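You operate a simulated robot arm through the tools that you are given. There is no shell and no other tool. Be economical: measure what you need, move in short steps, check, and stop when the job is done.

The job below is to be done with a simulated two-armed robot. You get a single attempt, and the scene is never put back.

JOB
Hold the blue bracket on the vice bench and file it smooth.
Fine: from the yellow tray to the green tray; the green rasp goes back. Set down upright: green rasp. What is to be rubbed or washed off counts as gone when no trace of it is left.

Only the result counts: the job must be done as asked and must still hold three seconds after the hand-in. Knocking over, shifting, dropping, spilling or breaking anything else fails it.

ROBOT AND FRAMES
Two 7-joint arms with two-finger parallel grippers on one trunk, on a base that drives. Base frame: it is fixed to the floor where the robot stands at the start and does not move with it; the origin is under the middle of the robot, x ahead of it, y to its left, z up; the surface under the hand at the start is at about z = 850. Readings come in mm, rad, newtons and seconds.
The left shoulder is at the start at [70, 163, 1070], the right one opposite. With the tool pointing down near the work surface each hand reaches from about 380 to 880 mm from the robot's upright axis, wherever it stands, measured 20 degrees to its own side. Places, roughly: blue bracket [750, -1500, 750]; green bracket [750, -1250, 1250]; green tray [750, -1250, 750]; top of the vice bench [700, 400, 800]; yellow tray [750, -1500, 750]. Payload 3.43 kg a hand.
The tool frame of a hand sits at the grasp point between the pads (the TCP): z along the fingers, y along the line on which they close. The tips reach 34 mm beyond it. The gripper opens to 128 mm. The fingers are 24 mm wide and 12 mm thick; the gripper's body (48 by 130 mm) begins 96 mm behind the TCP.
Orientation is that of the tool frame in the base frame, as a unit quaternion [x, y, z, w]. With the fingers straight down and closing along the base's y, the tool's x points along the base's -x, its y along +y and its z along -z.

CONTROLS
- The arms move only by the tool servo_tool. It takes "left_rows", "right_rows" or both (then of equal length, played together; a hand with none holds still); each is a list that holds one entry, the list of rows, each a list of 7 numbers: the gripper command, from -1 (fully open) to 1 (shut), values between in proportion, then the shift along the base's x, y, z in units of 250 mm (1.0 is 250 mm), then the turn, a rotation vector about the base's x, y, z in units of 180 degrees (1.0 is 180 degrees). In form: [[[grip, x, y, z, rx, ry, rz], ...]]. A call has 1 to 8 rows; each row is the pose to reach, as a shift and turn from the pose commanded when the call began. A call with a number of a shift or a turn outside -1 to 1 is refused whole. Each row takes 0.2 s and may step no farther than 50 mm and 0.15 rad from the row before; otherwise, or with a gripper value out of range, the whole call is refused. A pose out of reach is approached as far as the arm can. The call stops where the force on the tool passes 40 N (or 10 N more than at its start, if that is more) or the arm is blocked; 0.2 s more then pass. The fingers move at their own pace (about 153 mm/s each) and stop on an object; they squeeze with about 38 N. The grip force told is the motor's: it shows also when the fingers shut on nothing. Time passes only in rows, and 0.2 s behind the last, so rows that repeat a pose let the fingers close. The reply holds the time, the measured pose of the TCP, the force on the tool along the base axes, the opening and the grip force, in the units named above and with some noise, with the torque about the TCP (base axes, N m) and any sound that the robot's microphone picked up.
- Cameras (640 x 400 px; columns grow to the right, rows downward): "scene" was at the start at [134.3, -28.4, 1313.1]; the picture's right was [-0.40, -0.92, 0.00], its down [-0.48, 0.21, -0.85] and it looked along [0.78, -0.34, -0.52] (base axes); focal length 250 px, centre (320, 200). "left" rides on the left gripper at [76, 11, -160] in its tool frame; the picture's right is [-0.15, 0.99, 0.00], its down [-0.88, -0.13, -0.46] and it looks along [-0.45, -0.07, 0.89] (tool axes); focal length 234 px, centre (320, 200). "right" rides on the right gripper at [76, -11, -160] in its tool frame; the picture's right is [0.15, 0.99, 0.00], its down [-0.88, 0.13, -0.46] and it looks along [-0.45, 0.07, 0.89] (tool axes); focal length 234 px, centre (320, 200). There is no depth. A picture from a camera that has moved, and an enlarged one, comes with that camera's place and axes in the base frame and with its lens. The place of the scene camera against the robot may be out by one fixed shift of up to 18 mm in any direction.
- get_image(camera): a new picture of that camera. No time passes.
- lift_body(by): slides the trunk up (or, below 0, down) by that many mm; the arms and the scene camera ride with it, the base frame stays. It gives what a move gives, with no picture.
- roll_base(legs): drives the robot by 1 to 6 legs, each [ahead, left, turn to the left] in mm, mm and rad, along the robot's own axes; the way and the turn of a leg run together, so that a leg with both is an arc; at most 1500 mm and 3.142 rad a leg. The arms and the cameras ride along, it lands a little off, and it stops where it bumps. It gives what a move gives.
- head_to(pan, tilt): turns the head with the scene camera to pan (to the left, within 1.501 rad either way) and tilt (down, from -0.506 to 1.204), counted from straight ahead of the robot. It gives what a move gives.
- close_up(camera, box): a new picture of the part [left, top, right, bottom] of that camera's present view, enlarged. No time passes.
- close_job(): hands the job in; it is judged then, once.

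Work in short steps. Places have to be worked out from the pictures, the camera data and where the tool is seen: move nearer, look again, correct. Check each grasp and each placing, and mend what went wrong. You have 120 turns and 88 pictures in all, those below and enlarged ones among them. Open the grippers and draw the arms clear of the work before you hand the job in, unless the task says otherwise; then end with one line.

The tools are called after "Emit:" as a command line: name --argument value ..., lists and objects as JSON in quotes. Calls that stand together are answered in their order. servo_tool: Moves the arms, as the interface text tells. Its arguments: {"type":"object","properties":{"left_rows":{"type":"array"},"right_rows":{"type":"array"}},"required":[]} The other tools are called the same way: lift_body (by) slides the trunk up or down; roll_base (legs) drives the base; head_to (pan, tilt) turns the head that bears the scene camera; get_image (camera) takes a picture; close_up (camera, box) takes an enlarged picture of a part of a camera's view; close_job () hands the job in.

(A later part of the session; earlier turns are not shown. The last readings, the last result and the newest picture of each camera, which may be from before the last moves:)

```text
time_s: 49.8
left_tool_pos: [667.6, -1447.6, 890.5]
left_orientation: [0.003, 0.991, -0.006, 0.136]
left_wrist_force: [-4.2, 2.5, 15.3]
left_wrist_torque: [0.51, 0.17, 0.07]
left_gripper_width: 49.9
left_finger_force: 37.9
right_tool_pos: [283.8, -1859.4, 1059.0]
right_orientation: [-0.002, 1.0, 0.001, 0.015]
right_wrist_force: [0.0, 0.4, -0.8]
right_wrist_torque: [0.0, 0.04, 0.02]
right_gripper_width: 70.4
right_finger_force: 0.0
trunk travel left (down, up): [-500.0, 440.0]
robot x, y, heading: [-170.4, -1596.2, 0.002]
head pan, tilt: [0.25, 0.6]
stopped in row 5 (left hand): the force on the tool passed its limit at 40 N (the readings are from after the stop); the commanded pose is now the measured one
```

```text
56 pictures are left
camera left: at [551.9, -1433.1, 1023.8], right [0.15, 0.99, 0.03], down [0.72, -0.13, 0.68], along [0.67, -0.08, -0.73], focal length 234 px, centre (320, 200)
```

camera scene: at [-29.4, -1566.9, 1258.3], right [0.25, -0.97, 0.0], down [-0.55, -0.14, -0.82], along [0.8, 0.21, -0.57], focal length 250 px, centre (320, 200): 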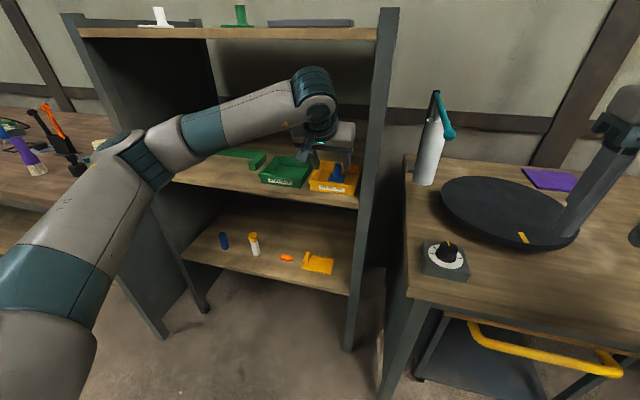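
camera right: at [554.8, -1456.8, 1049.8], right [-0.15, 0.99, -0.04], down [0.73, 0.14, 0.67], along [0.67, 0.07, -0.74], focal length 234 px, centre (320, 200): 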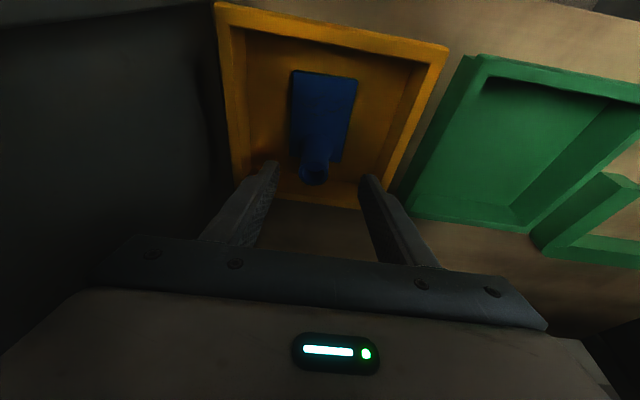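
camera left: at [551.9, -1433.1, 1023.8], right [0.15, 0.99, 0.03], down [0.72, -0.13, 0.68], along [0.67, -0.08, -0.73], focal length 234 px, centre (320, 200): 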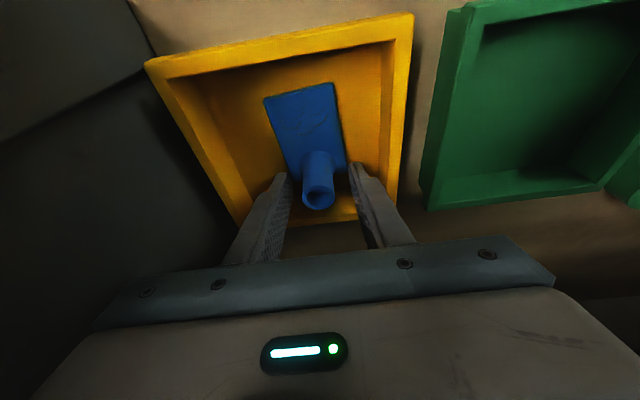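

The fingers met the base plate edges (50 mm wide): too low. I open, rise 14 mm, and close on the boss.

Emit:
servo_tool --left_rows '[[[-0.1, 0, 0, 0.01, 0, 0, 0], [-0.1, 0.0, -0.008, 0.06, 0, 0, 0], [0.4, 0.004, -0.008, 0.06, 0, 0, 0], [1, 0.004, -0.008, 0.06, 0, 0, 0], [1, 0.004, -0.008, 0.06, 0, 0, 0]]]'

Emit:
get_image --camera "left"

```text
time_s: 51.0
left_tool_pos: [669.4, -1449.0, 902.0]
left_orientation: [0.003, 0.991, -0.006, 0.135]
left_wrist_force: [-0.4, 1.7, 3.4]
left_wrist_torque: [0.13, 0.13, -0.04]
left_gripper_width: 21.9
left_finger_force: 37.5
right_tool_pos: [286.7, -1858.9, 1059.4]
right_orientation: [-0.002, 1.0, 0.001, 0.014]
right_wrist_force: [0.5, 0.3, 0.0]
right_wrist_torque: [-0.04, 0.01, -0.01]
right_gripper_width: 70.3
right_finger_force: 0.1
trunk travel left (down, up): [-500.0, 440.0]
robot x, y, heading: [-168.2, -1596.5, 0.004]
head pan, tilt: [0.25, 0.6]
```

```text
55 pictures are left
camera left: at [553.9, -1435.0, 1035.7], right [0.15, 0.99, 0.03], down [0.73, -0.13, 0.68], along [0.67, -0.08, -0.74], focal length 234 px, centre (320, 200)
```

left: 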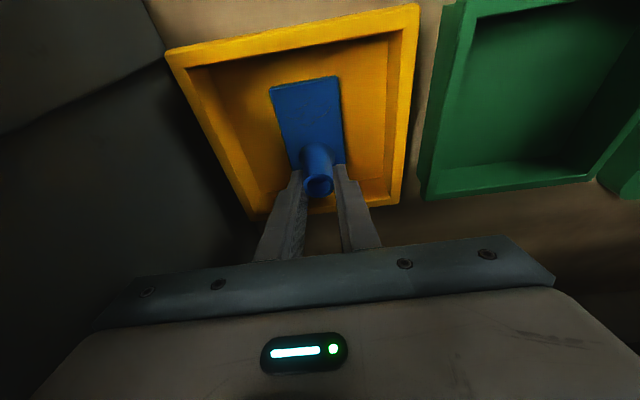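

Gripped on the boss (22 mm). I lift 40 mm and back out, keeping the hand's tilt.

Emit:
servo_tool --left_rows '[[[1, 0, 0, 0.08, 0, 0, 0], [1, 0, 0, 0.18, 0, 0, 0], [1, -0.14, 0, 0.18, 0, 0, 0], [1, -0.3, 0, 0.18, 0, 0, 0], [1, -0.48, 0, 0.18, 0, 0, 0], [1, -0.66, 0, 0.18, 0, 0, 0], [1, -0.84, 0, 0.2, 0, 0, 0], [1, -1, 0, 0.22, 0, 0, 0]]]'

Emit:
get_image --camera "left"

Emit:
get_image --camera "scene"

```text
time_s: 52.8
left_tool_pos: [418.9, -1450.7, 956.0]
left_orientation: [0.003, 0.991, -0.007, 0.135]
left_wrist_force: [0.4, -0.6, -1.6]
left_wrist_torque: [0.0, -0.02, -0.01]
left_gripper_width: 22.0
left_finger_force: 37.1
right_tool_pos: [285.4, -1858.2, 1059.6]
right_orientation: [-0.002, 1.0, 0.0, 0.015]
right_wrist_force: [0.2, 0.4, 0.5]
right_wrist_torque: [-0.02, 0.02, -0.01]
right_gripper_width: 70.4
right_finger_force: 0.0
trunk travel left (down, up): [-500.0, 440.0]
robot x, y, heading: [-168.1, -1596.1, 0.005]
head pan, tilt: [0.25, 0.6]
```

```text
54 pictures are left
camera left: at [302.6, -1437.0, 1091.0], right [0.15, 0.99, 0.03], down [0.73, -0.13, 0.68], along [0.67, -0.08, -0.74], focal length 234 px, centre (320, 200)
```

left: 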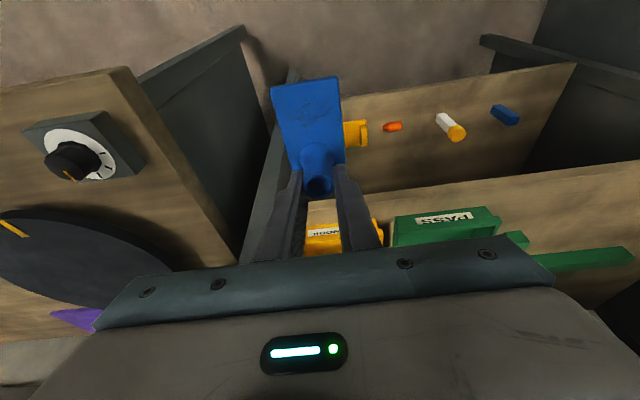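

```text
53 pictures are left
camera scene: at [-30.7, -1566.6, 1258.5], right [0.25, -0.97, 0.0], down [-0.55, -0.14, -0.83], along [0.8, 0.21, -0.56], focal length 250 px, centre (320, 200)
```

scene: 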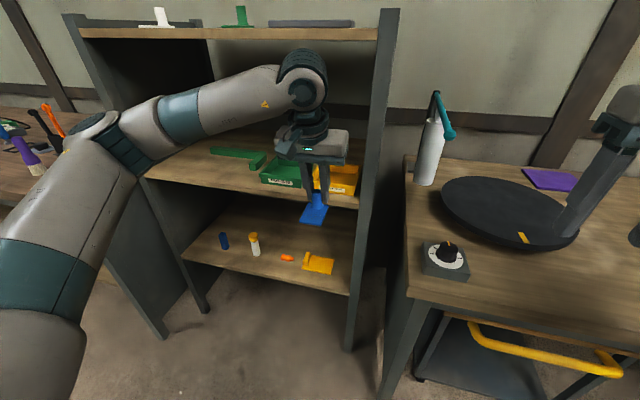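

Bracket in hand. I'll file at a free spot near (450,-260) on the bench: left hand sets it down there, right hand then holds the boss, left hand takes the rasp. Raise the trunk and drive left.

Emit:
lift_body --by 170

Emit:
roll_base --legs '[[0, 1300, 0]]'

Emit:
head_to --pan 0.1 --tilt 0.85

Emit:
get_image --camera "scene"

```text
time_s: 54.7
left_tool_pos: [420.5, -1451.7, 1125.7]
left_orientation: [0.003, 0.991, -0.007, 0.134]
left_wrist_force: [0.7, -0.3, -0.8]
left_wrist_torque: [-0.03, -0.01, 0.0]
left_gripper_width: 22.0
left_finger_force: 37.7
right_tool_pos: [285.0, -1859.2, 1230.0]
right_orientation: [-0.002, 1.0, 0.0, 0.013]
right_wrist_force: [-0.7, -0.1, -0.9]
right_wrist_torque: [0.01, 0.01, -0.01]
right_gripper_width: 70.2
right_finger_force: 0.1
trunk travel left (down, up): [-670.0, 270.0]
robot x, y, heading: [-168.7, -1595.6, 0.006]
head pan, tilt: [0.25, 0.6]
```

```text
time_s: 61.2
left_tool_pos: [443.3, -181.9, 1126.1]
left_orientation: [0.022, 0.991, -0.009, 0.134]
left_wrist_force: [-0.6, 0.3, -2.3]
left_wrist_torque: [-0.02, -0.04, -0.01]
left_gripper_width: 21.9
left_finger_force: 38.0
right_tool_pos: [294.1, -583.2, 1228.4]
right_orientation: [0.017, 1.0, 0.0, 0.014]
right_wrist_force: [0.2, 0.7, -0.9]
right_wrist_torque: [-0.01, 0.0, -0.05]
right_gripper_width: 70.5
right_finger_force: 0.1
trunk travel left (down, up): [-670.0, 270.0]
robot x, y, heading: [-148.0, -303.2, -0.03]
head pan, tilt: [0.25, 0.6]
```

```text
time_s: 62.0
left_tool_pos: [442.4, -180.7, 1126.6]
left_orientation: [0.023, 0.991, -0.009, 0.135]
left_wrist_force: [-0.8, -0.4, -1.2]
left_wrist_torque: [0.02, -0.02, 0.01]
left_gripper_width: 21.9
left_finger_force: 37.7
right_tool_pos: [293.4, -582.3, 1228.9]
right_orientation: [0.017, 1.0, 0.0, 0.014]
right_wrist_force: [0.6, -0.2, -0.6]
right_wrist_torque: [-0.02, 0.0, -0.02]
right_gripper_width: 70.4
right_finger_force: 0.0
trunk travel left (down, up): [-670.0, 270.0]
robot x, y, heading: [-148.0, -300.5, -0.033]
head pan, tilt: [0.099, 0.85]
```

```text
52 pictures are left
camera scene: at [-19.4, -292.4, 1407.6], right [0.07, -1.0, 0.0], down [-0.75, -0.05, -0.66], along [0.66, 0.04, -0.75], focal length 250 px, centre (320, 200)
```

scene: 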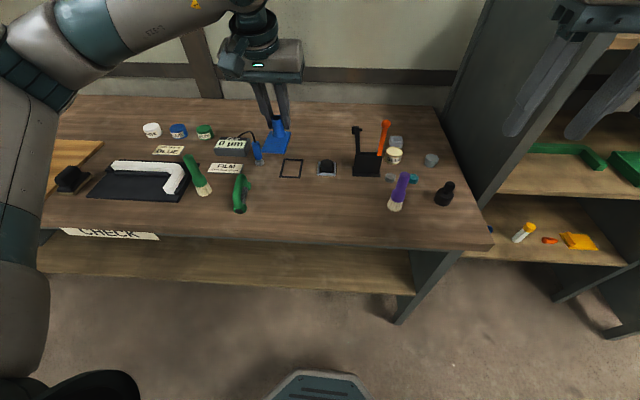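

Free spot confirmed at x 370–560, y −420…−100. I shift left and straighten so that rasp and bracket spot lie either side of the robot.

Emit:
roll_base --legs '[[0, 120, 0.033]]'

```text
time_s: 63.2
left_tool_pos: [439.7, -46.0, 1125.3]
left_orientation: [0.007, 0.991, -0.006, 0.135]
left_wrist_force: [-0.2, 0.1, -0.9]
left_wrist_torque: [-0.03, -0.05, 0.03]
left_gripper_width: 21.8
left_finger_force: 38.1
right_tool_pos: [304.7, -451.0, 1229.5]
right_orientation: [0.003, 1.0, 0.002, 0.014]
right_wrist_force: [0.0, -1.0, 0.4]
right_wrist_torque: [-0.01, 0.01, 0.0]
right_gripper_width: 70.1
right_finger_force: 0.0
trunk travel left (down, up): [-670.0, 270.0]
robot x, y, heading: [-148.1, -183.1, -0.002]
head pan, tilt: [0.099, 0.85]
```

Now I move the left hand to above the spot while yawing −90° (patch will face +y, to the left).

Emit:
servo_tool --left_rows '[[[1, 0.005, -0.12, 0, 0, 0, -0.046], [1, 0.01, -0.24, 0, 0, 0, -0.092], [1, 0.015, -0.36, -0.02, 0, 0, -0.138], [1, 0.02, -0.48, -0.06, 0, 0, -0.184], [1, 0.025, -0.6, -0.1, 0, 0, -0.23], [1, 0.03, -0.72, -0.14, 0, 0, -0.276], [1, 0.035, -0.84, -0.18, 0, 0, -0.322], [1, 0.04, -0.95, -0.22, 0, 0, -0.368]]]'

Emit:
servo_tool --left_rows '[[[1, 0, -0.01, -0.1, 0, 0, -0.044], [1, 0, -0.02, -0.2, 0, 0, -0.088], [1, 0, -0.03, -0.3, 0, 0, -0.132]]]'

Emit:
get_image --camera "scene"

```text
time_s: 65.0
left_tool_pos: [451.4, -282.8, 1072.7]
left_orientation: [0.549, 0.825, -0.079, 0.109]
left_wrist_force: [0.0, 0.0, -1.6]
left_wrist_torque: [0.03, 0.0, 0.0]
left_gripper_width: 22.0
left_finger_force: 37.7
right_tool_pos: [304.9, -450.6, 1229.8]
right_orientation: [0.003, 1.0, 0.001, 0.013]
right_wrist_force: [0.5, -1.0, -1.4]
right_wrist_torque: [0.03, 0.05, 0.01]
right_gripper_width: 70.4
right_finger_force: 0.0
trunk travel left (down, up): [-670.0, 270.0]
robot x, y, heading: [-146.4, -185.6, -0.005]
head pan, tilt: [0.099, 0.85]
```

```text
time_s: 65.8
left_tool_pos: [446.3, -263.2, 1025.4]
left_orientation: [0.622, 0.769, -0.033, 0.144]
left_wrist_force: [0.3, -0.4, -1.6]
left_wrist_torque: [0.01, -0.01, 0.0]
left_gripper_width: 22.0
left_finger_force: 37.7
left hand out of reach, approached as far as the arm can: row 1, 2, 3
right_tool_pos: [302.6, -448.3, 1230.5]
right_orientation: [0.003, 1.0, 0.0, 0.015]
right_wrist_force: [0.1, -0.2, 0.4]
right_wrist_torque: [-0.05, -0.05, -0.01]
right_gripper_width: 70.5
right_finger_force: 0.1
trunk travel left (down, up): [-670.0, 270.0]
robot x, y, heading: [-152.3, -188.2, -0.007]
head pan, tilt: [0.099, 0.85]
```

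```text
51 pictures are left
camera scene: at [-19.4, -167.4, 1407.6], right [0.1, -1.0, 0.0], down [-0.75, -0.07, -0.66], along [0.66, 0.06, -0.75], focal length 250 px, centre (320, 200)
```

scene: 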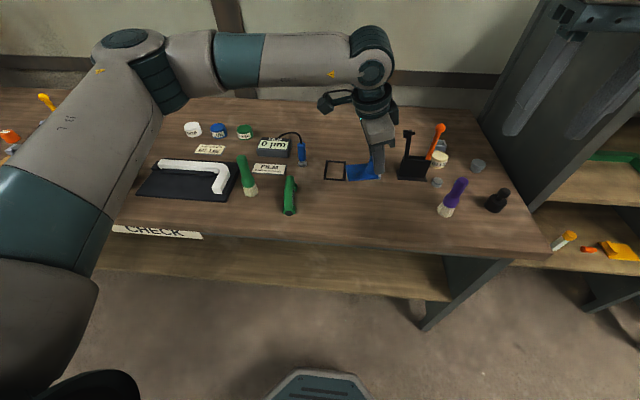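

The wrist limit leaves the yaw at about −78°, which is good enough. I keep that yaw and descend toward the bench.

Emit:
servo_tool --left_rows '[[[1, 0, 0, 0, 0, 0, 0.047], [1, 0, 0, -0.08, 0, 0, 0.08], [1, 0, 0, -0.16, 0, 0, 0.08], [1, 0, 0, -0.24, 0, 0, 0.08]]]'

Emit:
get_image --camera "left"

```text
time_s: 66.8
left_tool_pos: [448.7, -265.6, 965.2]
left_orientation: [0.52, 0.842, -0.013, 0.145]
left_wrist_force: [0.0, 0.2, -1.2]
left_wrist_torque: [-0.04, 0.0, 0.01]
left_gripper_width: 21.8
left_finger_force: 38.4
right_tool_pos: [304.6, -449.8, 1229.2]
right_orientation: [0.003, 1.0, 0.0, 0.014]
right_wrist_force: [-0.7, -0.1, 0.2]
right_wrist_torque: [0.01, 0.01, 0.03]
right_gripper_width: 70.6
right_finger_force: 0.1
trunk travel left (down, up): [-670.0, 270.0]
robot x, y, heading: [-154.2, -180.4, -0.003]
head pan, tilt: [0.099, 0.85]
```

```text
50 pictures are left
camera left: at [389.9, -166.9, 1100.1], right [0.93, 0.33, 0.16], down [0.15, -0.75, 0.65], along [0.33, -0.58, -0.74], focal length 234 px, centre (320, 200)
```

left: 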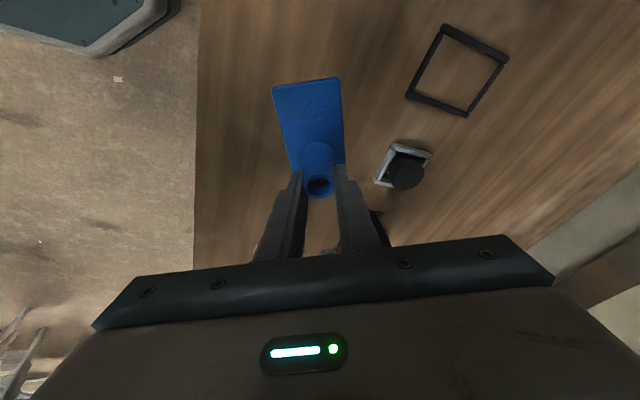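

Yaw is ~−63° with the plate tilted ~7°. I correct that tilt by a small turn and descend to near the bench.

Emit:
servo_tool --left_rows '[[[1, 0, 0, 0, -0.0192, 0.034, -0.0108], [1, 0, 0, -0.08, -0.0192, 0.034, -0.0108], [1, 0, 0, -0.15, -0.0192, 0.034, -0.0108]]]'

Emit:
close_up --camera "scene" --box '[280, 80, 460, 240]'

```text
time_s: 67.6
left_tool_pos: [448.0, -266.1, 928.0]
left_orientation: [0.529, 0.838, -0.069, 0.115]
left_wrist_force: [0.7, 0.5, -1.6]
left_wrist_torque: [-0.05, 0.01, -0.01]
left_gripper_width: 22.1
left_finger_force: 37.8
right_tool_pos: [305.8, -449.5, 1228.9]
right_orientation: [0.002, 1.0, 0.0, 0.013]
right_wrist_force: [0.2, -0.4, -0.1]
right_wrist_torque: [0.05, 0.02, 0.01]
right_gripper_width: 70.5
right_finger_force: 0.0
trunk travel left (down, up): [-670.0, 270.0]
robot x, y, heading: [-143.6, -182.3, -0.008]
head pan, tilt: [0.099, 0.85]
```

```text
2.50 times, centred on (370, 160) of scene
camera zoom: at [-17.1, -169.2, 1407.5], right [0.1, -1.0, 0.0], down [-0.75, -0.07, -0.66], along [0.66, 0.06, -0.75], focal length 625 px, centre (195, 300)
```

zoom: 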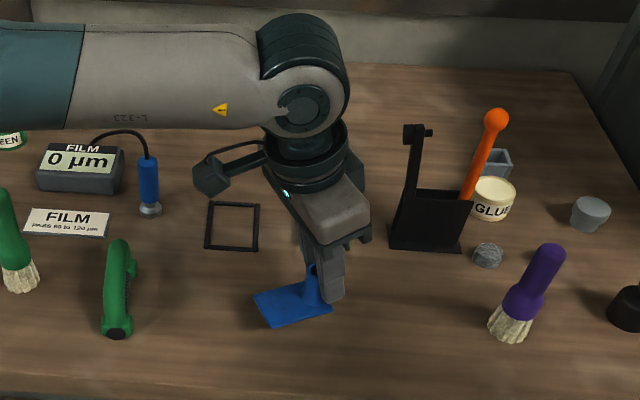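

Looks right; I lower gently to contact.

Emit:
servo_tool --left_rows '[[[1, 0, 0, -0.04, 0, 0, 0], [1, 0, 0, -0.07, 0, 0, 0], [1, 0, 0, -0.09, 0, 0, 0], [1, 0, 0, -0.1, 0, 0, 0]]]'

```text
time_s: 68.6
left_tool_pos: [449.3, -267.6, 902.1]
left_orientation: [0.528, 0.839, -0.07, 0.115]
left_wrist_force: [1.2, 0.2, -0.8]
left_wrist_torque: [0.0, 0.01, -0.01]
left_gripper_width: 22.0
left_finger_force: 38.3
right_tool_pos: [304.4, -450.3, 1229.4]
right_orientation: [0.003, 1.0, 0.001, 0.014]
right_wrist_force: [-0.2, 0.2, -0.9]
right_wrist_torque: [-0.02, -0.01, 0.03]
right_gripper_width: 70.2
right_finger_force: 0.0
trunk travel left (down, up): [-670.0, 270.0]
robot x, y, heading: [-150.4, -186.0, -0.002]
head pan, tilt: [0.099, 0.85]
```

No contact yet; I go on in small steps.

Emit:
servo_tool --left_rows '[[[1, 0, 0, -0.012, 0, 0, 0], [1, 0, 0, -0.02, 0, 0, 0], [1, 0, 0, -0.028, 0, 0, 0]]]'

Emit:
close_up --camera "left" --box '[220, 60, 420, 220]'

```text
time_s: 69.4
left_tool_pos: [448.2, -267.9, 897.2]
left_orientation: [0.528, 0.838, -0.068, 0.117]
left_wrist_force: [1.3, 0.6, 9.2]
left_wrist_torque: [0.47, 0.42, -0.05]
left_gripper_width: 21.8
left_finger_force: 38.3
right_tool_pos: [303.7, -451.1, 1229.3]
right_orientation: [0.003, 1.0, 0.0, 0.015]
right_wrist_force: [0.1, 0.3, 0.1]
right_wrist_torque: [0.03, -0.01, 0.02]
right_gripper_width: 70.4
right_finger_force: 0.1
trunk travel left (down, up): [-670.0, 270.0]
robot x, y, heading: [-148.9, -184.3, 0.002]
head pan, tilt: [0.099, 0.85]
```

```text
2.50 times, centred on (320, 140) of left
camera zoom: at [407.6, -157.8, 1031.4], right [0.95, 0.3, 0.05], down [0.19, -0.71, 0.68], along [0.24, -0.63, -0.74], focal length 585 px, centre (320, 350)
```

zoom: 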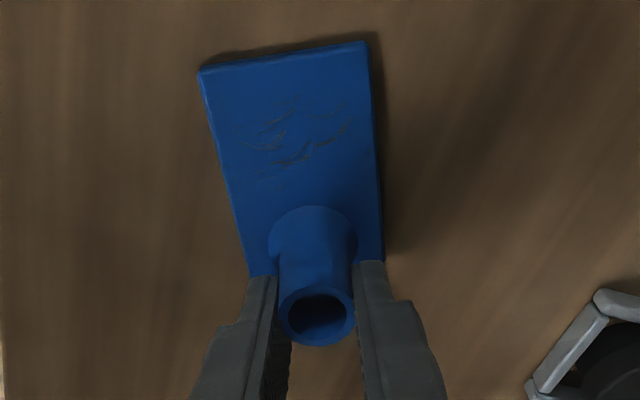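

Contact with 9 N. The patch lies on the plate about 30 mm from the boss. I release and draw the left hand up along its axis.

Emit:
servo_tool --left_rows '[[[0.3, 0, 0, 0.004, 0, 0, 0], [-0.1, 0, 0, 0.008, 0, 0, 0], [-0.1, -0.01, 0.019, 0.08, 0, 0, 0], [-0.1, -0.03, 0.057, 0.24, 0, 0, 0], [-0.1, -0.05, 0.095, 0.4, 0, 0, 0], [-0.1, -0.06, 0.2, 0.55, 0, 0, 0.04], [-0.1, -0.06, 0.35, 0.65, 0, 0, 0.08], [-0.1, -0.06, 0.5, 0.75, 0, 0, 0.12]]]'

Emit:
get_image --camera "scene"

Emit:
close_up --camera "scene" --box '[250, 140, 410, 240]'

```text
time_s: 71.2
left_tool_pos: [435.4, -144.4, 1083.7]
left_orientation: [0.361, 0.923, -0.046, 0.127]
left_wrist_force: [-0.1, 0.3, -0.6]
left_wrist_torque: [-0.05, 0.02, -0.01]
left_gripper_width: 70.2
left_finger_force: 0.0
right_tool_pos: [303.2, -449.1, 1229.4]
right_orientation: [0.003, 1.0, 0.0, 0.014]
right_wrist_force: [0.4, -0.5, 0.4]
right_wrist_torque: [-0.02, -0.02, 0.03]
right_gripper_width: 70.6
right_finger_force: 0.1
trunk travel left (down, up): [-670.0, 270.0]
robot x, y, heading: [-147.1, -183.9, -0.006]
head pan, tilt: [0.099, 0.85]
```

```text
47 pictures are left
camera scene: at [-18.2, -168.0, 1407.6], right [0.1, -1.0, 0.0], down [-0.75, -0.07, -0.66], along [0.66, 0.06, -0.75], focal length 250 px, centre (320, 200)
```

scene: 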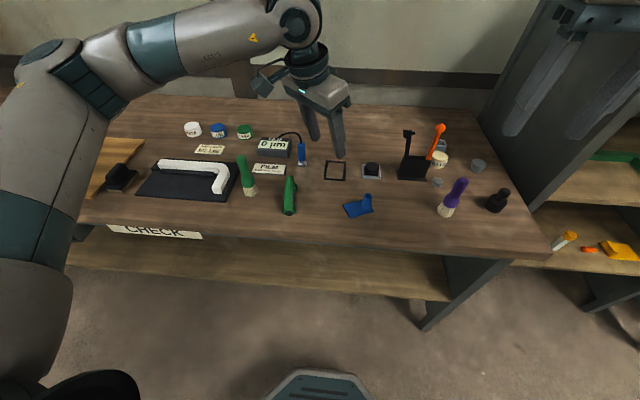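

```text
4.00 times, centred on (330, 190) of scene
camera zoom: at [-18.2, -168.0, 1407.6], right [0.1, -1.0, 0.0], down [-0.75, -0.07, -0.66], along [0.66, 0.06, -0.75], focal length 1000 px, centre (280, 240)
```

zoom: 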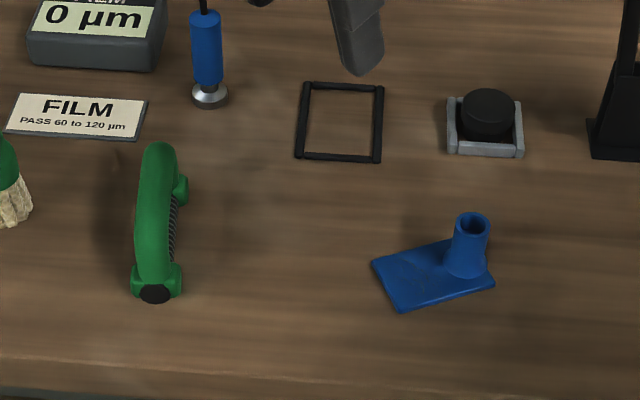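

The bracket stands stable, boss at about (449,−268), patch facing (−0.44, 0.9). I move the left hand over towards the rasp and bring the right hand over, yawed −64° to close across the boss.

Emit:
servo_tool --left_rows '[[[-0.1, 0, 0.046, 0, 0, 0, 0.03], [-0.1, 0, 0.093, 0, 0, 0, 0.06], [-0.1, 0, 0.14, 0, 0, 0, 0.09], [-0.1, 0, 0.186, 0, 0, 0, 0.12], [-0.1, 0, 0.232, 0, 0, 0, 0.15], [-0.1, 0, 0.28, 0, 0, 0, 0.18], [-0.1, 0, 0.326, 0, 0, 0, 0.21], [-0.1, 0, 0.372, 0, 0, 0, 0.238]]]' --right_rows '[[[-0.1, 0.075, 0.065, -0.05, 0, 0, -0.0445], [-0.1, 0.15, 0.13, -0.1, 0, 0, -0.089], [-0.1, 0.225, 0.195, -0.15, 0, 0, -0.1335], [-0.1, 0.3, 0.26, -0.2, 0, 0, -0.178], [-0.1, 0.375, 0.325, -0.25, 0, 0, -0.2225], [-0.1, 0.45, 0.39, -0.3, 0, 0, -0.267], [-0.1, 0.525, 0.455, -0.35, 0, 0, -0.3115], [-0.1, 0.6, 0.52, -0.4, 0, 0, -0.356]]]'

```text
time_s: 73.0
left_tool_pos: [434.7, -47.0, 1082.6]
left_orientation: [-0.001, 0.991, 0.004, 0.135]
left_wrist_force: [0.5, -0.1, 0.5]
left_wrist_torque: [-0.04, 0.01, 0.01]
left_gripper_width: 70.4
left_finger_force: 0.0
right_tool_pos: [456.5, -319.2, 1129.5]
right_orientation: [0.534, 0.846, -0.008, 0.012]
right_wrist_force: [-0.3, 0.4, -0.1]
right_wrist_torque: [0.01, 0.03, 0.02]
right_gripper_width: 70.5
right_finger_force: 0.1
trunk travel left (down, up): [-670.0, 270.0]
robot x, y, heading: [-148.5, -184.6, -0.003]
head pan, tilt: [0.099, 0.85]
```

Right: lean 25° and go to the pre-grasp 100 mm back along the axis.

Emit:
servo_tool --right_rows '[[[-0.1, 0.015, 0.004, -0.147, 0.031, 0.0153, 0], [-0.1, 0.03, 0.008, -0.294, 0.0625, 0.0305, 0], [-0.1, 0.045, 0.012, -0.441, 0.094, 0.0458, 0], [-0.1, 0.06, 0.016, -0.588, 0.125, 0.061, 0]]]'

Emit:
get_image --camera "right"

Emit:
close_up --camera "scene" --box '[240, 60, 480, 240]'

```text
time_s: 74.0
left_tool_pos: [434.9, -49.7, 1082.0]
left_orientation: [0.0, 0.991, 0.003, 0.134]
left_wrist_force: [0.9, -0.6, 0.3]
left_wrist_torque: [0.0, 0.03, -0.01]
left_gripper_width: 70.4
left_finger_force: 0.0
right_tool_pos: [471.2, -315.9, 980.4]
right_orientation: [0.521, 0.828, 0.108, -0.173]
right_wrist_force: [0.2, 0.1, -0.3]
right_wrist_torque: [0.04, 0.0, -0.02]
right_gripper_width: 70.4
right_finger_force: 0.1
trunk travel left (down, up): [-670.0, 270.0]
robot x, y, heading: [-145.6, -184.2, 0.003]
head pan, tilt: [0.099, 0.85]
```

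```text
45 pictures are left
camera right: at [459.4, -316.9, 1156.8], right [0.83, 0.55, 0.06], down [0.55, -0.84, 0.07], along [0.08, -0.02, -1.0], focal length 234 px, centre (320, 200)
```

right: 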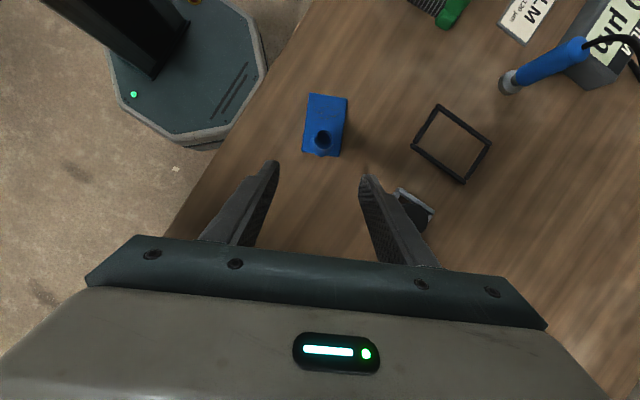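

```text
2.22 times, centred on (360, 150) of scene
camera zoom: at [-16.2, -170.2, 1407.5], right [0.1, -1.0, 0.0], down [-0.75, -0.07, -0.66], along [0.66, 0.06, -0.75], focal length 556 px, centre (231, 311)
```

zoom: 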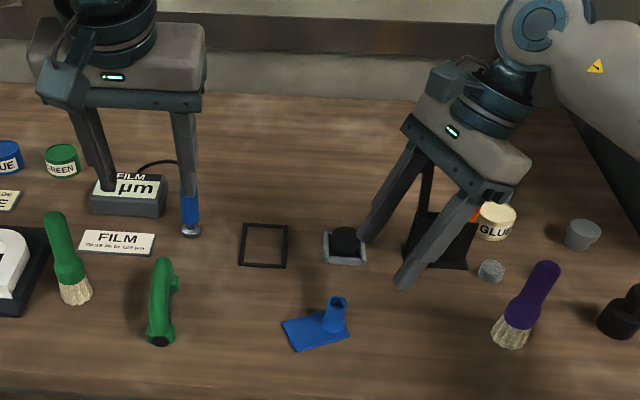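

Boss refined to (445,−264). I go down along the axis to grip it at z≈892, then close.

Emit:
servo_tool --right_rows '[[[0.2, -0.03, 0.057, -0.118, 0, 0, 0], [0.2, -0.06, 0.114, -0.236, 0, 0, 0], [0.2, -0.088, 0.172, -0.354, 0, 0, 0]]]'

Emit:
get_image --camera "right"

```text
time_s: 74.8
left_tool_pos: [433.8, -48.2, 1082.8]
left_orientation: [0.0, 0.991, 0.003, 0.135]
left_wrist_force: [0.4, 0.1, -0.4]
left_wrist_torque: [-0.01, -0.03, -0.01]
left_gripper_width: 70.2
left_finger_force: 0.1
right_tool_pos: [445.7, -273.4, 892.3]
right_orientation: [0.522, 0.829, 0.107, -0.172]
right_wrist_force: [0.5, -0.2, 0.2]
right_wrist_torque: [0.02, -0.02, -0.01]
right_gripper_width: 51.2
right_finger_force: 0.0
trunk travel left (down, up): [-670.0, 270.0]
robot x, y, heading: [-150.6, -186.0, -0.003]
head pan, tilt: [0.099, 0.85]
```

```text
43 pictures are left
camera right: at [434.8, -274.0, 1069.2], right [0.83, 0.55, 0.06], down [0.55, -0.84, 0.07], along [0.08, -0.03, -1.0], focal length 234 px, centre (320, 200)
```

right: 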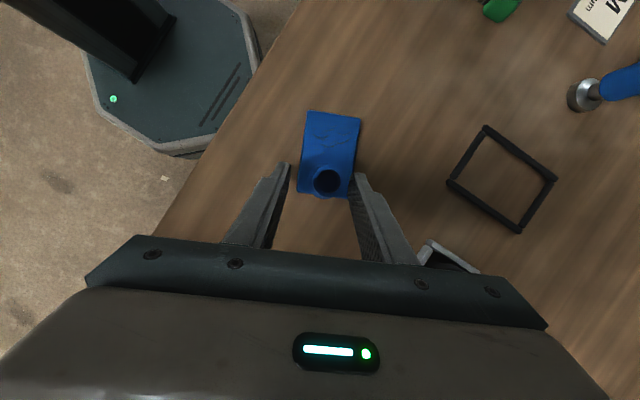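

Well placed. Close.

Emit:
servo_tool --right_rows '[[[0.5, 0.005, 0.003, 0, 0, 0, 0], [1, 0.005, 0.003, 0, 0, 0, 0], [1, 0.005, 0.003, 0, 0, 0, 0]]]'

Emit:
close_up --camera "right" --box '[240, 80, 400, 220]'

Emit:
get_image --camera "left"

```text
time_s: 75.6
left_tool_pos: [434.8, -49.8, 1083.0]
left_orientation: [0.0, 0.991, 0.003, 0.135]
left_wrist_force: [0.2, 0.0, -0.3]
left_wrist_torque: [0.0, -0.02, -0.01]
left_gripper_width: 70.4
left_finger_force: 0.0
right_tool_pos: [448.4, -272.9, 892.1]
right_orientation: [0.522, 0.829, 0.107, -0.173]
right_wrist_force: [0.3, 0.3, 0.1]
right_wrist_torque: [0.06, -0.03, -0.01]
right_gripper_width: 22.1
right_finger_force: 38.2
trunk travel left (down, up): [-670.0, 270.0]
robot x, y, heading: [-146.6, -187.8, -0.005]
head pan, tilt: [0.099, 0.85]
```

```text
2.86 times, centred on (320, 150) of right
camera zoom: at [436.4, -272.9, 1069.8], right [0.83, 0.55, 0.06], down [0.55, -0.84, 0.07], along [0.08, -0.03, -1.0], focal length 669 px, centre (320, 343)
```

zoom: 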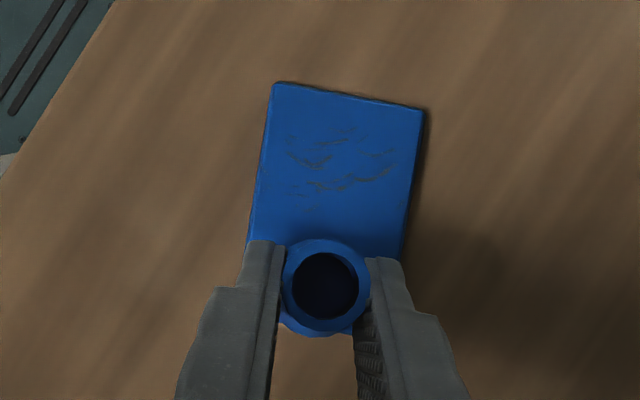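

```text
41 pictures are left
camera left: at [318.3, -37.9, 1217.2], right [0.14, 0.99, 0.05], down [0.73, -0.13, 0.67], along [0.67, -0.06, -0.74], focal length 234 px, centre (320, 200)
```

left: 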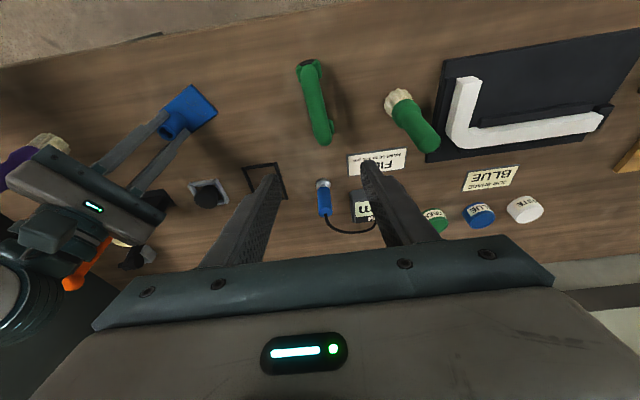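

Boss held firmly; patch centre at about (428,−229), 38 mm from the boss. Next the rasp: centred ~ (441,−46), along x. I bring the left hand above it, leaned 14° towards +y, pitch removed.

Emit:
servo_tool --left_rows '[[[-0.1, 0.006, 0.03, -0.09, -0.0195, 0.0215, 0], [-0.1, 0.012, 0.06, -0.18, -0.039, 0.043, 0], [-0.1, 0.018, 0.09, -0.27, -0.0585, 0.0645, 0], [-0.1, 0.024, 0.122, -0.36, -0.078, 0.086, 0]]]'

Emit:
get_image --camera "left"

Emit:
close_up --camera "scene" --box '[220, 100, 340, 240]'

```text
time_s: 76.6
left_tool_pos: [440.0, -16.7, 992.9]
left_orientation: [-0.017, 0.993, -0.119, 0.0]
left_wrist_force: [-0.4, 0.1, -0.1]
left_wrist_torque: [-0.01, -0.01, 0.01]
left_gripper_width: 70.6
left_finger_force: 0.0
right_tool_pos: [449.1, -273.5, 893.0]
right_orientation: [0.522, 0.829, 0.107, -0.173]
right_wrist_force: [-0.2, 0.6, 1.0]
right_wrist_torque: [0.07, -0.02, -0.02]
right_gripper_width: 21.8
right_finger_force: 38.5
trunk travel left (down, up): [-670.0, 270.0]
robot x, y, heading: [-145.5, -182.8, -0.006]
head pan, tilt: [0.099, 0.85]
```

```text
40 pictures are left
camera left: at [363.2, 28.5, 1146.6], right [0.12, 0.97, -0.23], down [0.88, 0.01, 0.47], along [0.45, -0.26, -0.85], focal length 234 px, centre (320, 200)
```

left: 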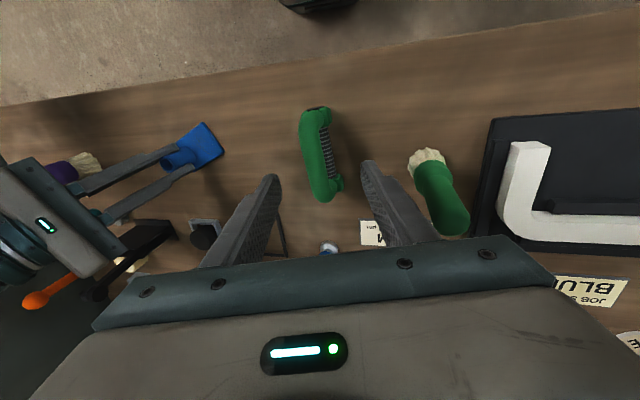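

```text
2.86 times, centred on (280, 170) of scene
camera zoom: at [-17.2, -168.3, 1407.5], right [0.1, -1.0, 0.0], down [-0.75, -0.07, -0.66], along [0.66, 0.06, -0.75], focal length 714 px, centre (434, 286)
```

zoom: 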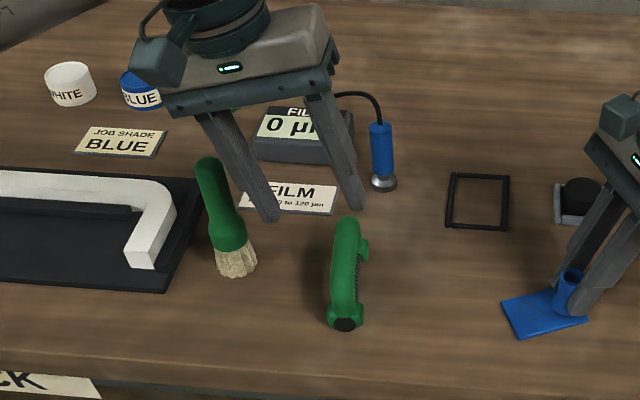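

Handle: centre (437,−45), top z≈909, aligned along x. I descend along the leaned axis to TCP z=900 and close.

Emit:
servo_tool --left_rows '[[[-0.1, -0.004, -0.037, -0.124, 0, 0, 0], [-0.1, -0.008, -0.075, -0.248, 0, 0, 0], [-0.1, -0.012, -0.112, -0.372, 0, 0, 0]]]'

Emit:
get_image --camera "left"

```text
time_s: 77.4
left_tool_pos: [435.6, -45.4, 901.3]
left_orientation: [-0.015, 0.993, -0.117, 0.0]
left_wrist_force: [0.3, 0.3, 0.4]
left_wrist_torque: [0.01, 0.0, 0.02]
left_gripper_width: 70.6
left_finger_force: 0.1
right_tool_pos: [449.7, -272.4, 892.9]
right_orientation: [0.521, 0.829, 0.107, -0.172]
right_wrist_force: [0.4, -0.5, 0.1]
right_wrist_torque: [0.07, -0.03, -0.02]
right_gripper_width: 21.9
right_finger_force: 38.3
trunk travel left (down, up): [-670.0, 270.0]
robot x, y, heading: [-147.7, -187.5, -0.002]
head pan, tilt: [0.099, 0.85]
```

```text
38 pictures are left
camera left: at [358.6, 1.3, 1055.6], right [0.11, 0.97, -0.23], down [0.88, 0.01, 0.47], along [0.46, -0.26, -0.85], focal length 234 px, centre (320, 200)
```

left: 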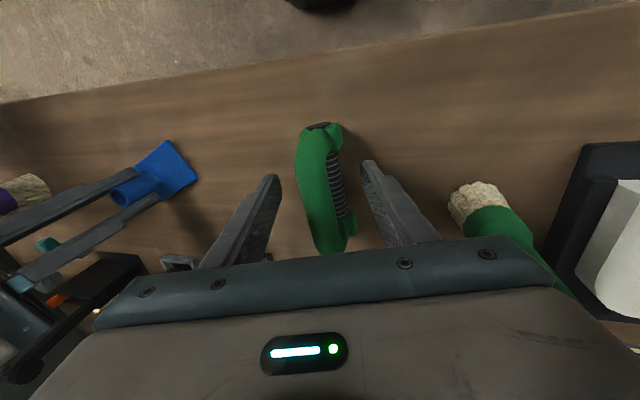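

Handle is between the fingers. Close and check.

Emit:
servo_tool --left_rows '[[[0.3, 0, 0, 0, 0, 0, 0], [1, 0, 0, 0, 0, 0, 0], [1, 0, 0, 0, 0, 0, 0]]]'

Emit:
close_up --camera "left" --box '[220, 90, 420, 260]'

```text
time_s: 78.2
left_tool_pos: [436.5, -43.7, 902.8]
left_orientation: [-0.016, 0.993, -0.118, 0.0]
left_wrist_force: [1.3, 1.9, 6.5]
left_wrist_torque: [0.14, 0.26, -0.09]
left_gripper_width: 33.2
left_finger_force: 37.6
right_tool_pos: [447.6, -272.9, 892.4]
right_orientation: [0.522, 0.828, 0.108, -0.173]
right_wrist_force: [-0.3, 0.1, -0.4]
right_wrist_torque: [-0.01, 0.02, 0.0]
right_gripper_width: 22.2
right_finger_force: 38.1
trunk travel left (down, up): [-670.0, 270.0]
robot x, y, heading: [-146.3, -184.2, -0.004]
head pan, tilt: [0.099, 0.85]
```

```text
2.35 times, centred on (320, 175) of left
camera zoom: at [358.4, 1.2, 1056.3], right [0.11, 0.97, -0.23], down [0.88, 0.01, 0.47], along [0.46, -0.26, -0.85], focal length 551 px, centre (320, 259)
```

zoom: 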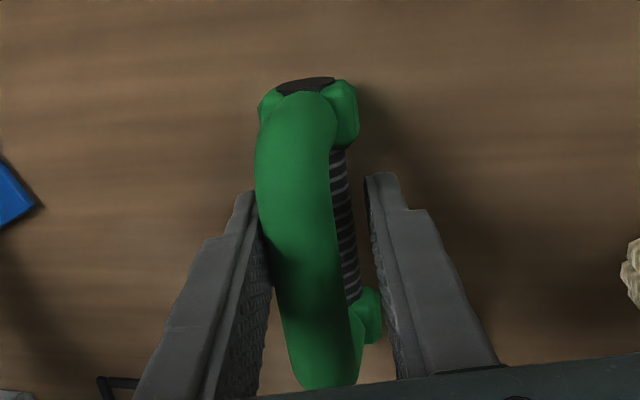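

Width is 33: with the lean one finger meets the rasp's body, a skewed grip. I reopen, straighten the left hand to vertical, slightly higher, and regrip; at the same time I'll later lean the right hand further for clearance.

Emit:
servo_tool --left_rows '[[[0.2, 0, 0, 0, 0, 0, 0], [-0.1, 0, 0, 0, 0, 0, 0], [-0.1, 0.004, -0.004, 0.02, 0.04, 0, 0], [-0.1, 0.008, -0.008, 0.024, 0.076, 0, 0], [-0.1, 0.008, -0.008, 0.024, 0.076, 0, 0]]]'

Emit:
close_up --camera "left" --box '[220, 70, 420, 270]'

Emit:
close_up --camera "scene" --box '[230, 100, 330, 240]'

```text
time_s: 79.4
left_tool_pos: [437.6, -47.9, 907.0]
left_orientation: [-0.015, 1.0, 0.002, 0.002]
left_wrist_force: [0.6, 0.0, 0.4]
left_wrist_torque: [0.01, -0.05, 0.0]
left_gripper_width: 70.3
left_finger_force: 0.1
right_tool_pos: [448.3, -272.5, 893.3]
right_orientation: [0.522, 0.828, 0.108, -0.172]
right_wrist_force: [0.0, 1.2, 1.0]
right_wrist_torque: [0.05, -0.02, 0.0]
right_gripper_width: 22.0
right_finger_force: 38.2
trunk travel left (down, up): [-670.0, 270.0]
robot x, y, heading: [-145.1, -187.8, -0.005]
head pan, tilt: [0.099, 0.85]
```

```text
2.00 times, centred on (320, 170) of left
camera zoom: at [361.2, -38.6, 1067.0], right [0.11, 0.99, 0.0], down [0.88, -0.1, 0.46], along [0.46, -0.05, -0.89], focal length 468 px, centre (320, 260)
```

zoom: 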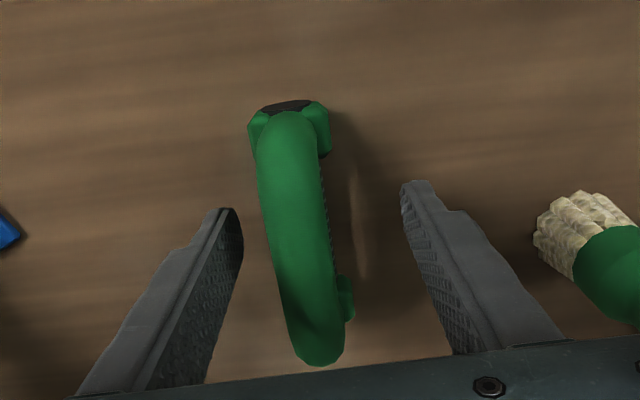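

```text
2.86 times, centred on (280, 170) of scene
camera zoom: at [-17.6, -168.6, 1407.5], right [0.1, -1.0, 0.0], down [-0.75, -0.07, -0.66], along [0.66, 0.06, -0.75], focal length 714 px, centre (434, 286)
```

zoom: 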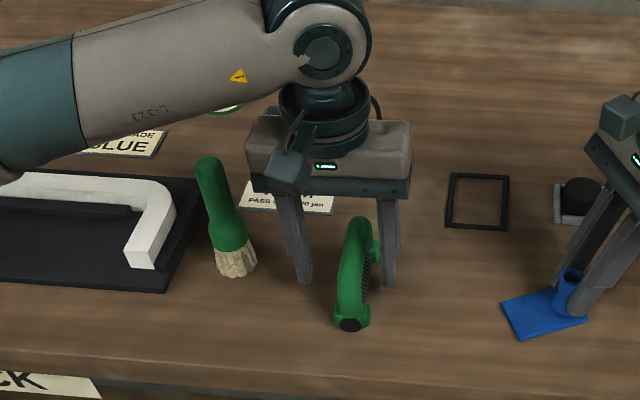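

The rasp stands, but the skewed grip pushed it ~9 mm to −y (I'll put it back properly later). I shift the hand 7 mm and grip vertically.

Emit:
servo_tool --left_rows '[[[0, 0, -0.027, 0, 0, 0, 0], [0.3, 0, -0.027, 0, 0, 0, 0], [1, 0, -0.027, 0, 0, 0, 0], [1, 0, -0.027, 0, 0, 0, 0]]]'

Emit:
close_up --camera "left" --box '[220, 70, 420, 270]'

```text
time_s: 80.4
left_tool_pos: [439.1, -54.6, 906.0]
left_orientation: [-0.018, 1.0, 0.001, 0.002]
left_wrist_force: [1.3, 0.7, 3.2]
left_wrist_torque: [0.0, -0.01, 0.06]
left_gripper_width: 21.9
left_finger_force: 38.3
right_tool_pos: [449.7, -273.5, 892.9]
right_orientation: [0.522, 0.829, 0.108, -0.172]
right_wrist_force: [-0.3, 0.0, 0.9]
right_wrist_torque: [0.01, -0.04, 0.0]
right_gripper_width: 21.7
right_finger_force: 38.8
trunk travel left (down, up): [-670.0, 270.0]
robot x, y, heading: [-142.7, -181.6, -0.004]
head pan, tilt: [0.099, 0.85]
```

```text
2.00 times, centred on (320, 170) of left
camera zoom: at [361.5, -45.8, 1066.3], right [0.11, 0.99, 0.0], down [0.88, -0.1, 0.46], along [0.46, -0.05, -0.89], focal length 468 px, centre (320, 260)
```

zoom: 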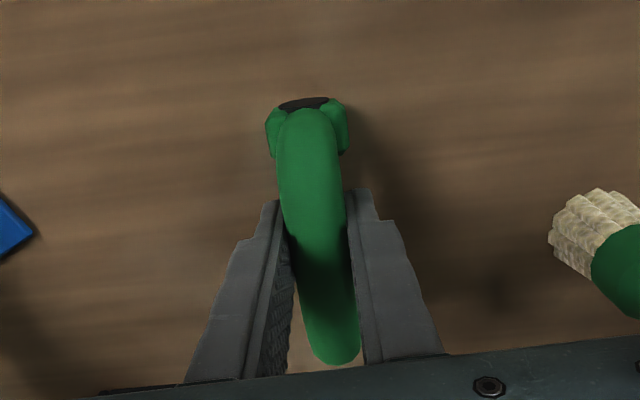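

The handle is gripped squarely (22 mm; on the bench at TCP z=906). I lift the rasp and, together, regrip the boss with the right hand leaning 45°.

Emit:
servo_tool --left_rows '[[[1, 0, 0, 0.12, 0, 0, 0], [1, 0, 0, 0.24, 0, 0, 0], [1, 0, 0, 0.36, 0, 0, 0], [1, 0, 0, 0.48, 0, 0, 0], [1, 0, 0, 0.48, 0, 0, 0], [1, 0, 0, 0.48, 0, 0, 0], [1, 0, 0, 0.48, 0, 0, 0]]]' --right_rows '[[[0.5, 0, 0, 0, 0, 0, 0], [0.3, 0, 0, 0.004, 0, 0, 0], [0.3, 0.004, -0.01, 0.02, 0.034, 0.0165, 0], [0.3, 0.008, -0.02, 0.02, 0.068, 0.033, 0], [0.3, 0.011, -0.032, -0.012, 0.1, 0.049, 0], [1, 0.011, -0.032, -0.012, 0.1, 0.049, 0], [1, 0.011, -0.032, -0.012, 0.1, 0.049, 0]]]'

Emit:
get_image --camera "scene"

Emit:
close_up --camera "right" --box '[220, 60, 420, 230]'

```text
time_s: 82.0
left_tool_pos: [438.1, -54.8, 1026.7]
left_orientation: [-0.015, 1.0, 0.002, 0.002]
left_wrist_force: [0.3, 0.3, -1.6]
left_wrist_torque: [0.01, -0.02, 0.0]
left_gripper_width: 22.0
left_finger_force: 38.2
right_tool_pos: [451.5, -280.9, 891.9]
right_orientation: [0.494, 0.787, 0.194, -0.316]
right_wrist_force: [0.1, -0.2, 0.2]
right_wrist_torque: [-0.03, -0.02, 0.03]
right_gripper_width: 22.0
right_finger_force: 38.1
trunk travel left (down, up): [-670.0, 270.0]
robot x, y, heading: [-146.7, -184.1, -0.003]
head pan, tilt: [0.099, 0.85]
```

```text
33 pictures are left
camera scene: at [-17.1, -169.2, 1407.5], right [0.1, -1.0, 0.0], down [-0.75, -0.07, -0.66], along [0.66, 0.06, -0.75], focal length 250 px, centre (320, 200)
```

scene: 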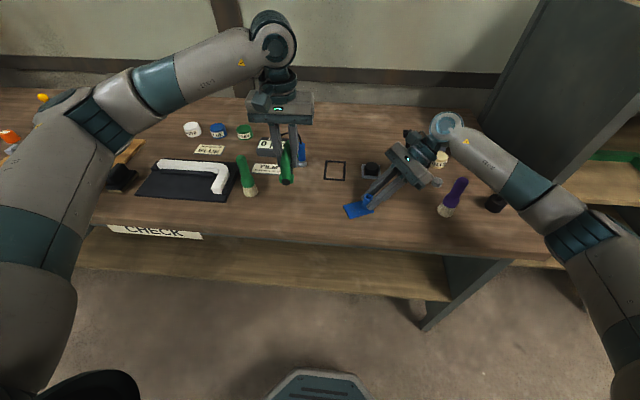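

```text
2.35 times, centred on (320, 145) of right
camera zoom: at [466.8, -334.7, 1059.0], right [0.85, 0.53, 0.1], down [0.53, -0.8, -0.28], along [-0.07, 0.28, -0.96], focal length 551 px, centre (320, 329)
```

zoom: 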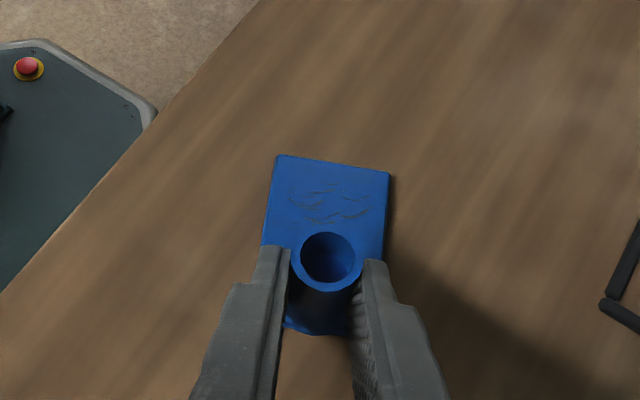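

Both grips are good; patch centre (427,−227.5). I bring the rasp above the patch at a safe height, yawed 23° to lie across the plate.

Emit:
servo_tool --left_rows '[[[1, -0.013, -0.14, 0, 0, 0, 0.0256], [1, -0.026, -0.28, 0, 0, 0, 0.0512], [1, -0.039, -0.42, 0, 0, 0, 0.0768], [1, -0.053, -0.56, -0.03, 0, 0, 0.1024], [1, -0.066, -0.7, -0.1, 0, 0, 0.128], [1, -0.066, -0.7, -0.22, 0, 0, 0.128]]]'

Emit:
get_image --camera "right"

Emit:
close_up --camera "scene" --box '[280, 100, 460, 260]'

```text
time_s: 83.4
left_tool_pos: [421.5, -228.9, 972.1]
left_orientation: [-0.216, 0.976, 0.002, 0.001]
left_wrist_force: [-0.9, 0.3, -1.8]
left_wrist_torque: [0.0, 0.05, -0.02]
left_gripper_width: 21.9
left_finger_force: 37.8
right_tool_pos: [451.8, -279.3, 890.3]
right_orientation: [0.496, 0.785, 0.195, -0.315]
right_wrist_force: [-0.1, 0.2, 0.1]
right_wrist_torque: [-0.06, 0.0, 0.02]
right_gripper_width: 21.7
right_finger_force: 37.3
trunk travel left (down, up): [-670.0, 270.0]
robot x, y, heading: [-145.9, -185.7, -0.003]
head pan, tilt: [0.099, 0.85]
```

```text
31 pictures are left
camera right: at [467.2, -333.5, 1059.0], right [0.85, 0.53, 0.1], down [0.53, -0.8, -0.28], along [-0.07, 0.28, -0.96], focal length 234 px, centre (320, 200)
```

right: 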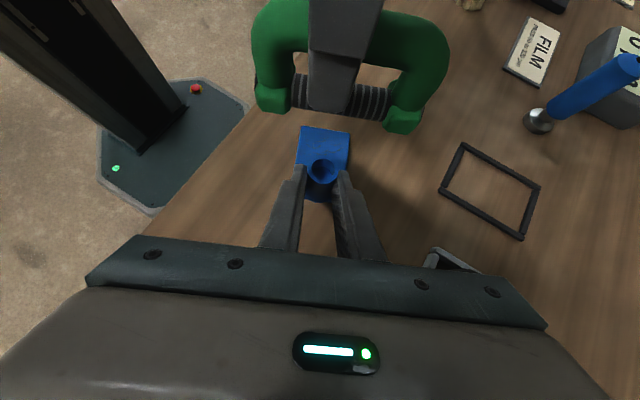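

```text
2.50 times, centred on (370, 180) of scene
camera zoom: at [-16.6, -167.9, 1407.5], right [0.1, -1.0, 0.0], down [-0.75, -0.07, -0.66], along [0.66, 0.06, -0.75], focal length 625 px, centre (195, 250)
```

zoom: 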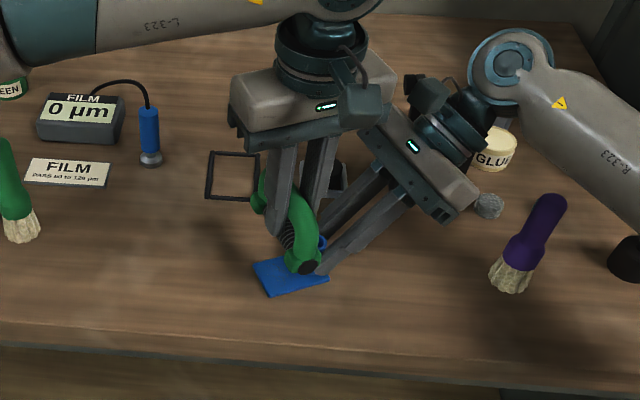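

The rasp blade is a ribbed round bar between two end posts. I lower to just above the plate and check its alignment.

Emit:
servo_tool --left_rows '[[[1, -0.006, -0.012, -0.1, 0, 0, 0], [1, -0.012, -0.016, -0.19, 0, 0, 0]]]'

Emit:
close_up --camera "right" --box '[220, 60, 420, 200]'

```text
time_s: 84.0
left_tool_pos: [418.4, -232.5, 922.1]
left_orientation: [-0.216, 0.976, 0.002, 0.0]
left_wrist_force: [-0.4, 0.1, -1.4]
left_wrist_torque: [-0.03, 0.01, 0.0]
left_gripper_width: 22.3
left_finger_force: 37.9
right_tool_pos: [451.8, -278.7, 890.1]
right_orientation: [0.494, 0.786, 0.195, -0.315]
right_wrist_force: [-1.3, -0.4, -0.4]
right_wrist_torque: [-0.06, 0.0, 0.01]
right_gripper_width: 21.9
right_finger_force: 37.8
trunk travel left (down, up): [-670.0, 270.0]
robot x, y, heading: [-148.3, -184.2, 0.001]
head pan, tilt: [0.099, 0.85]
```

```text
2.86 times, centred on (320, 130) of right
camera zoom: at [466.9, -334.4, 1059.1], right [0.85, 0.53, 0.1], down [0.53, -0.8, -0.28], along [-0.07, 0.28, -0.96], focal length 669 px, centre (320, 400)
```

zoom: 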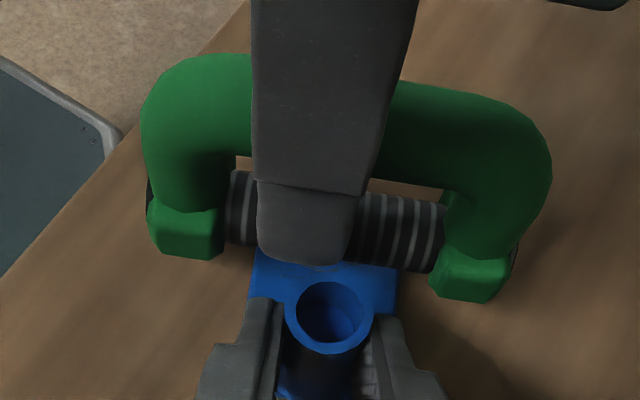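

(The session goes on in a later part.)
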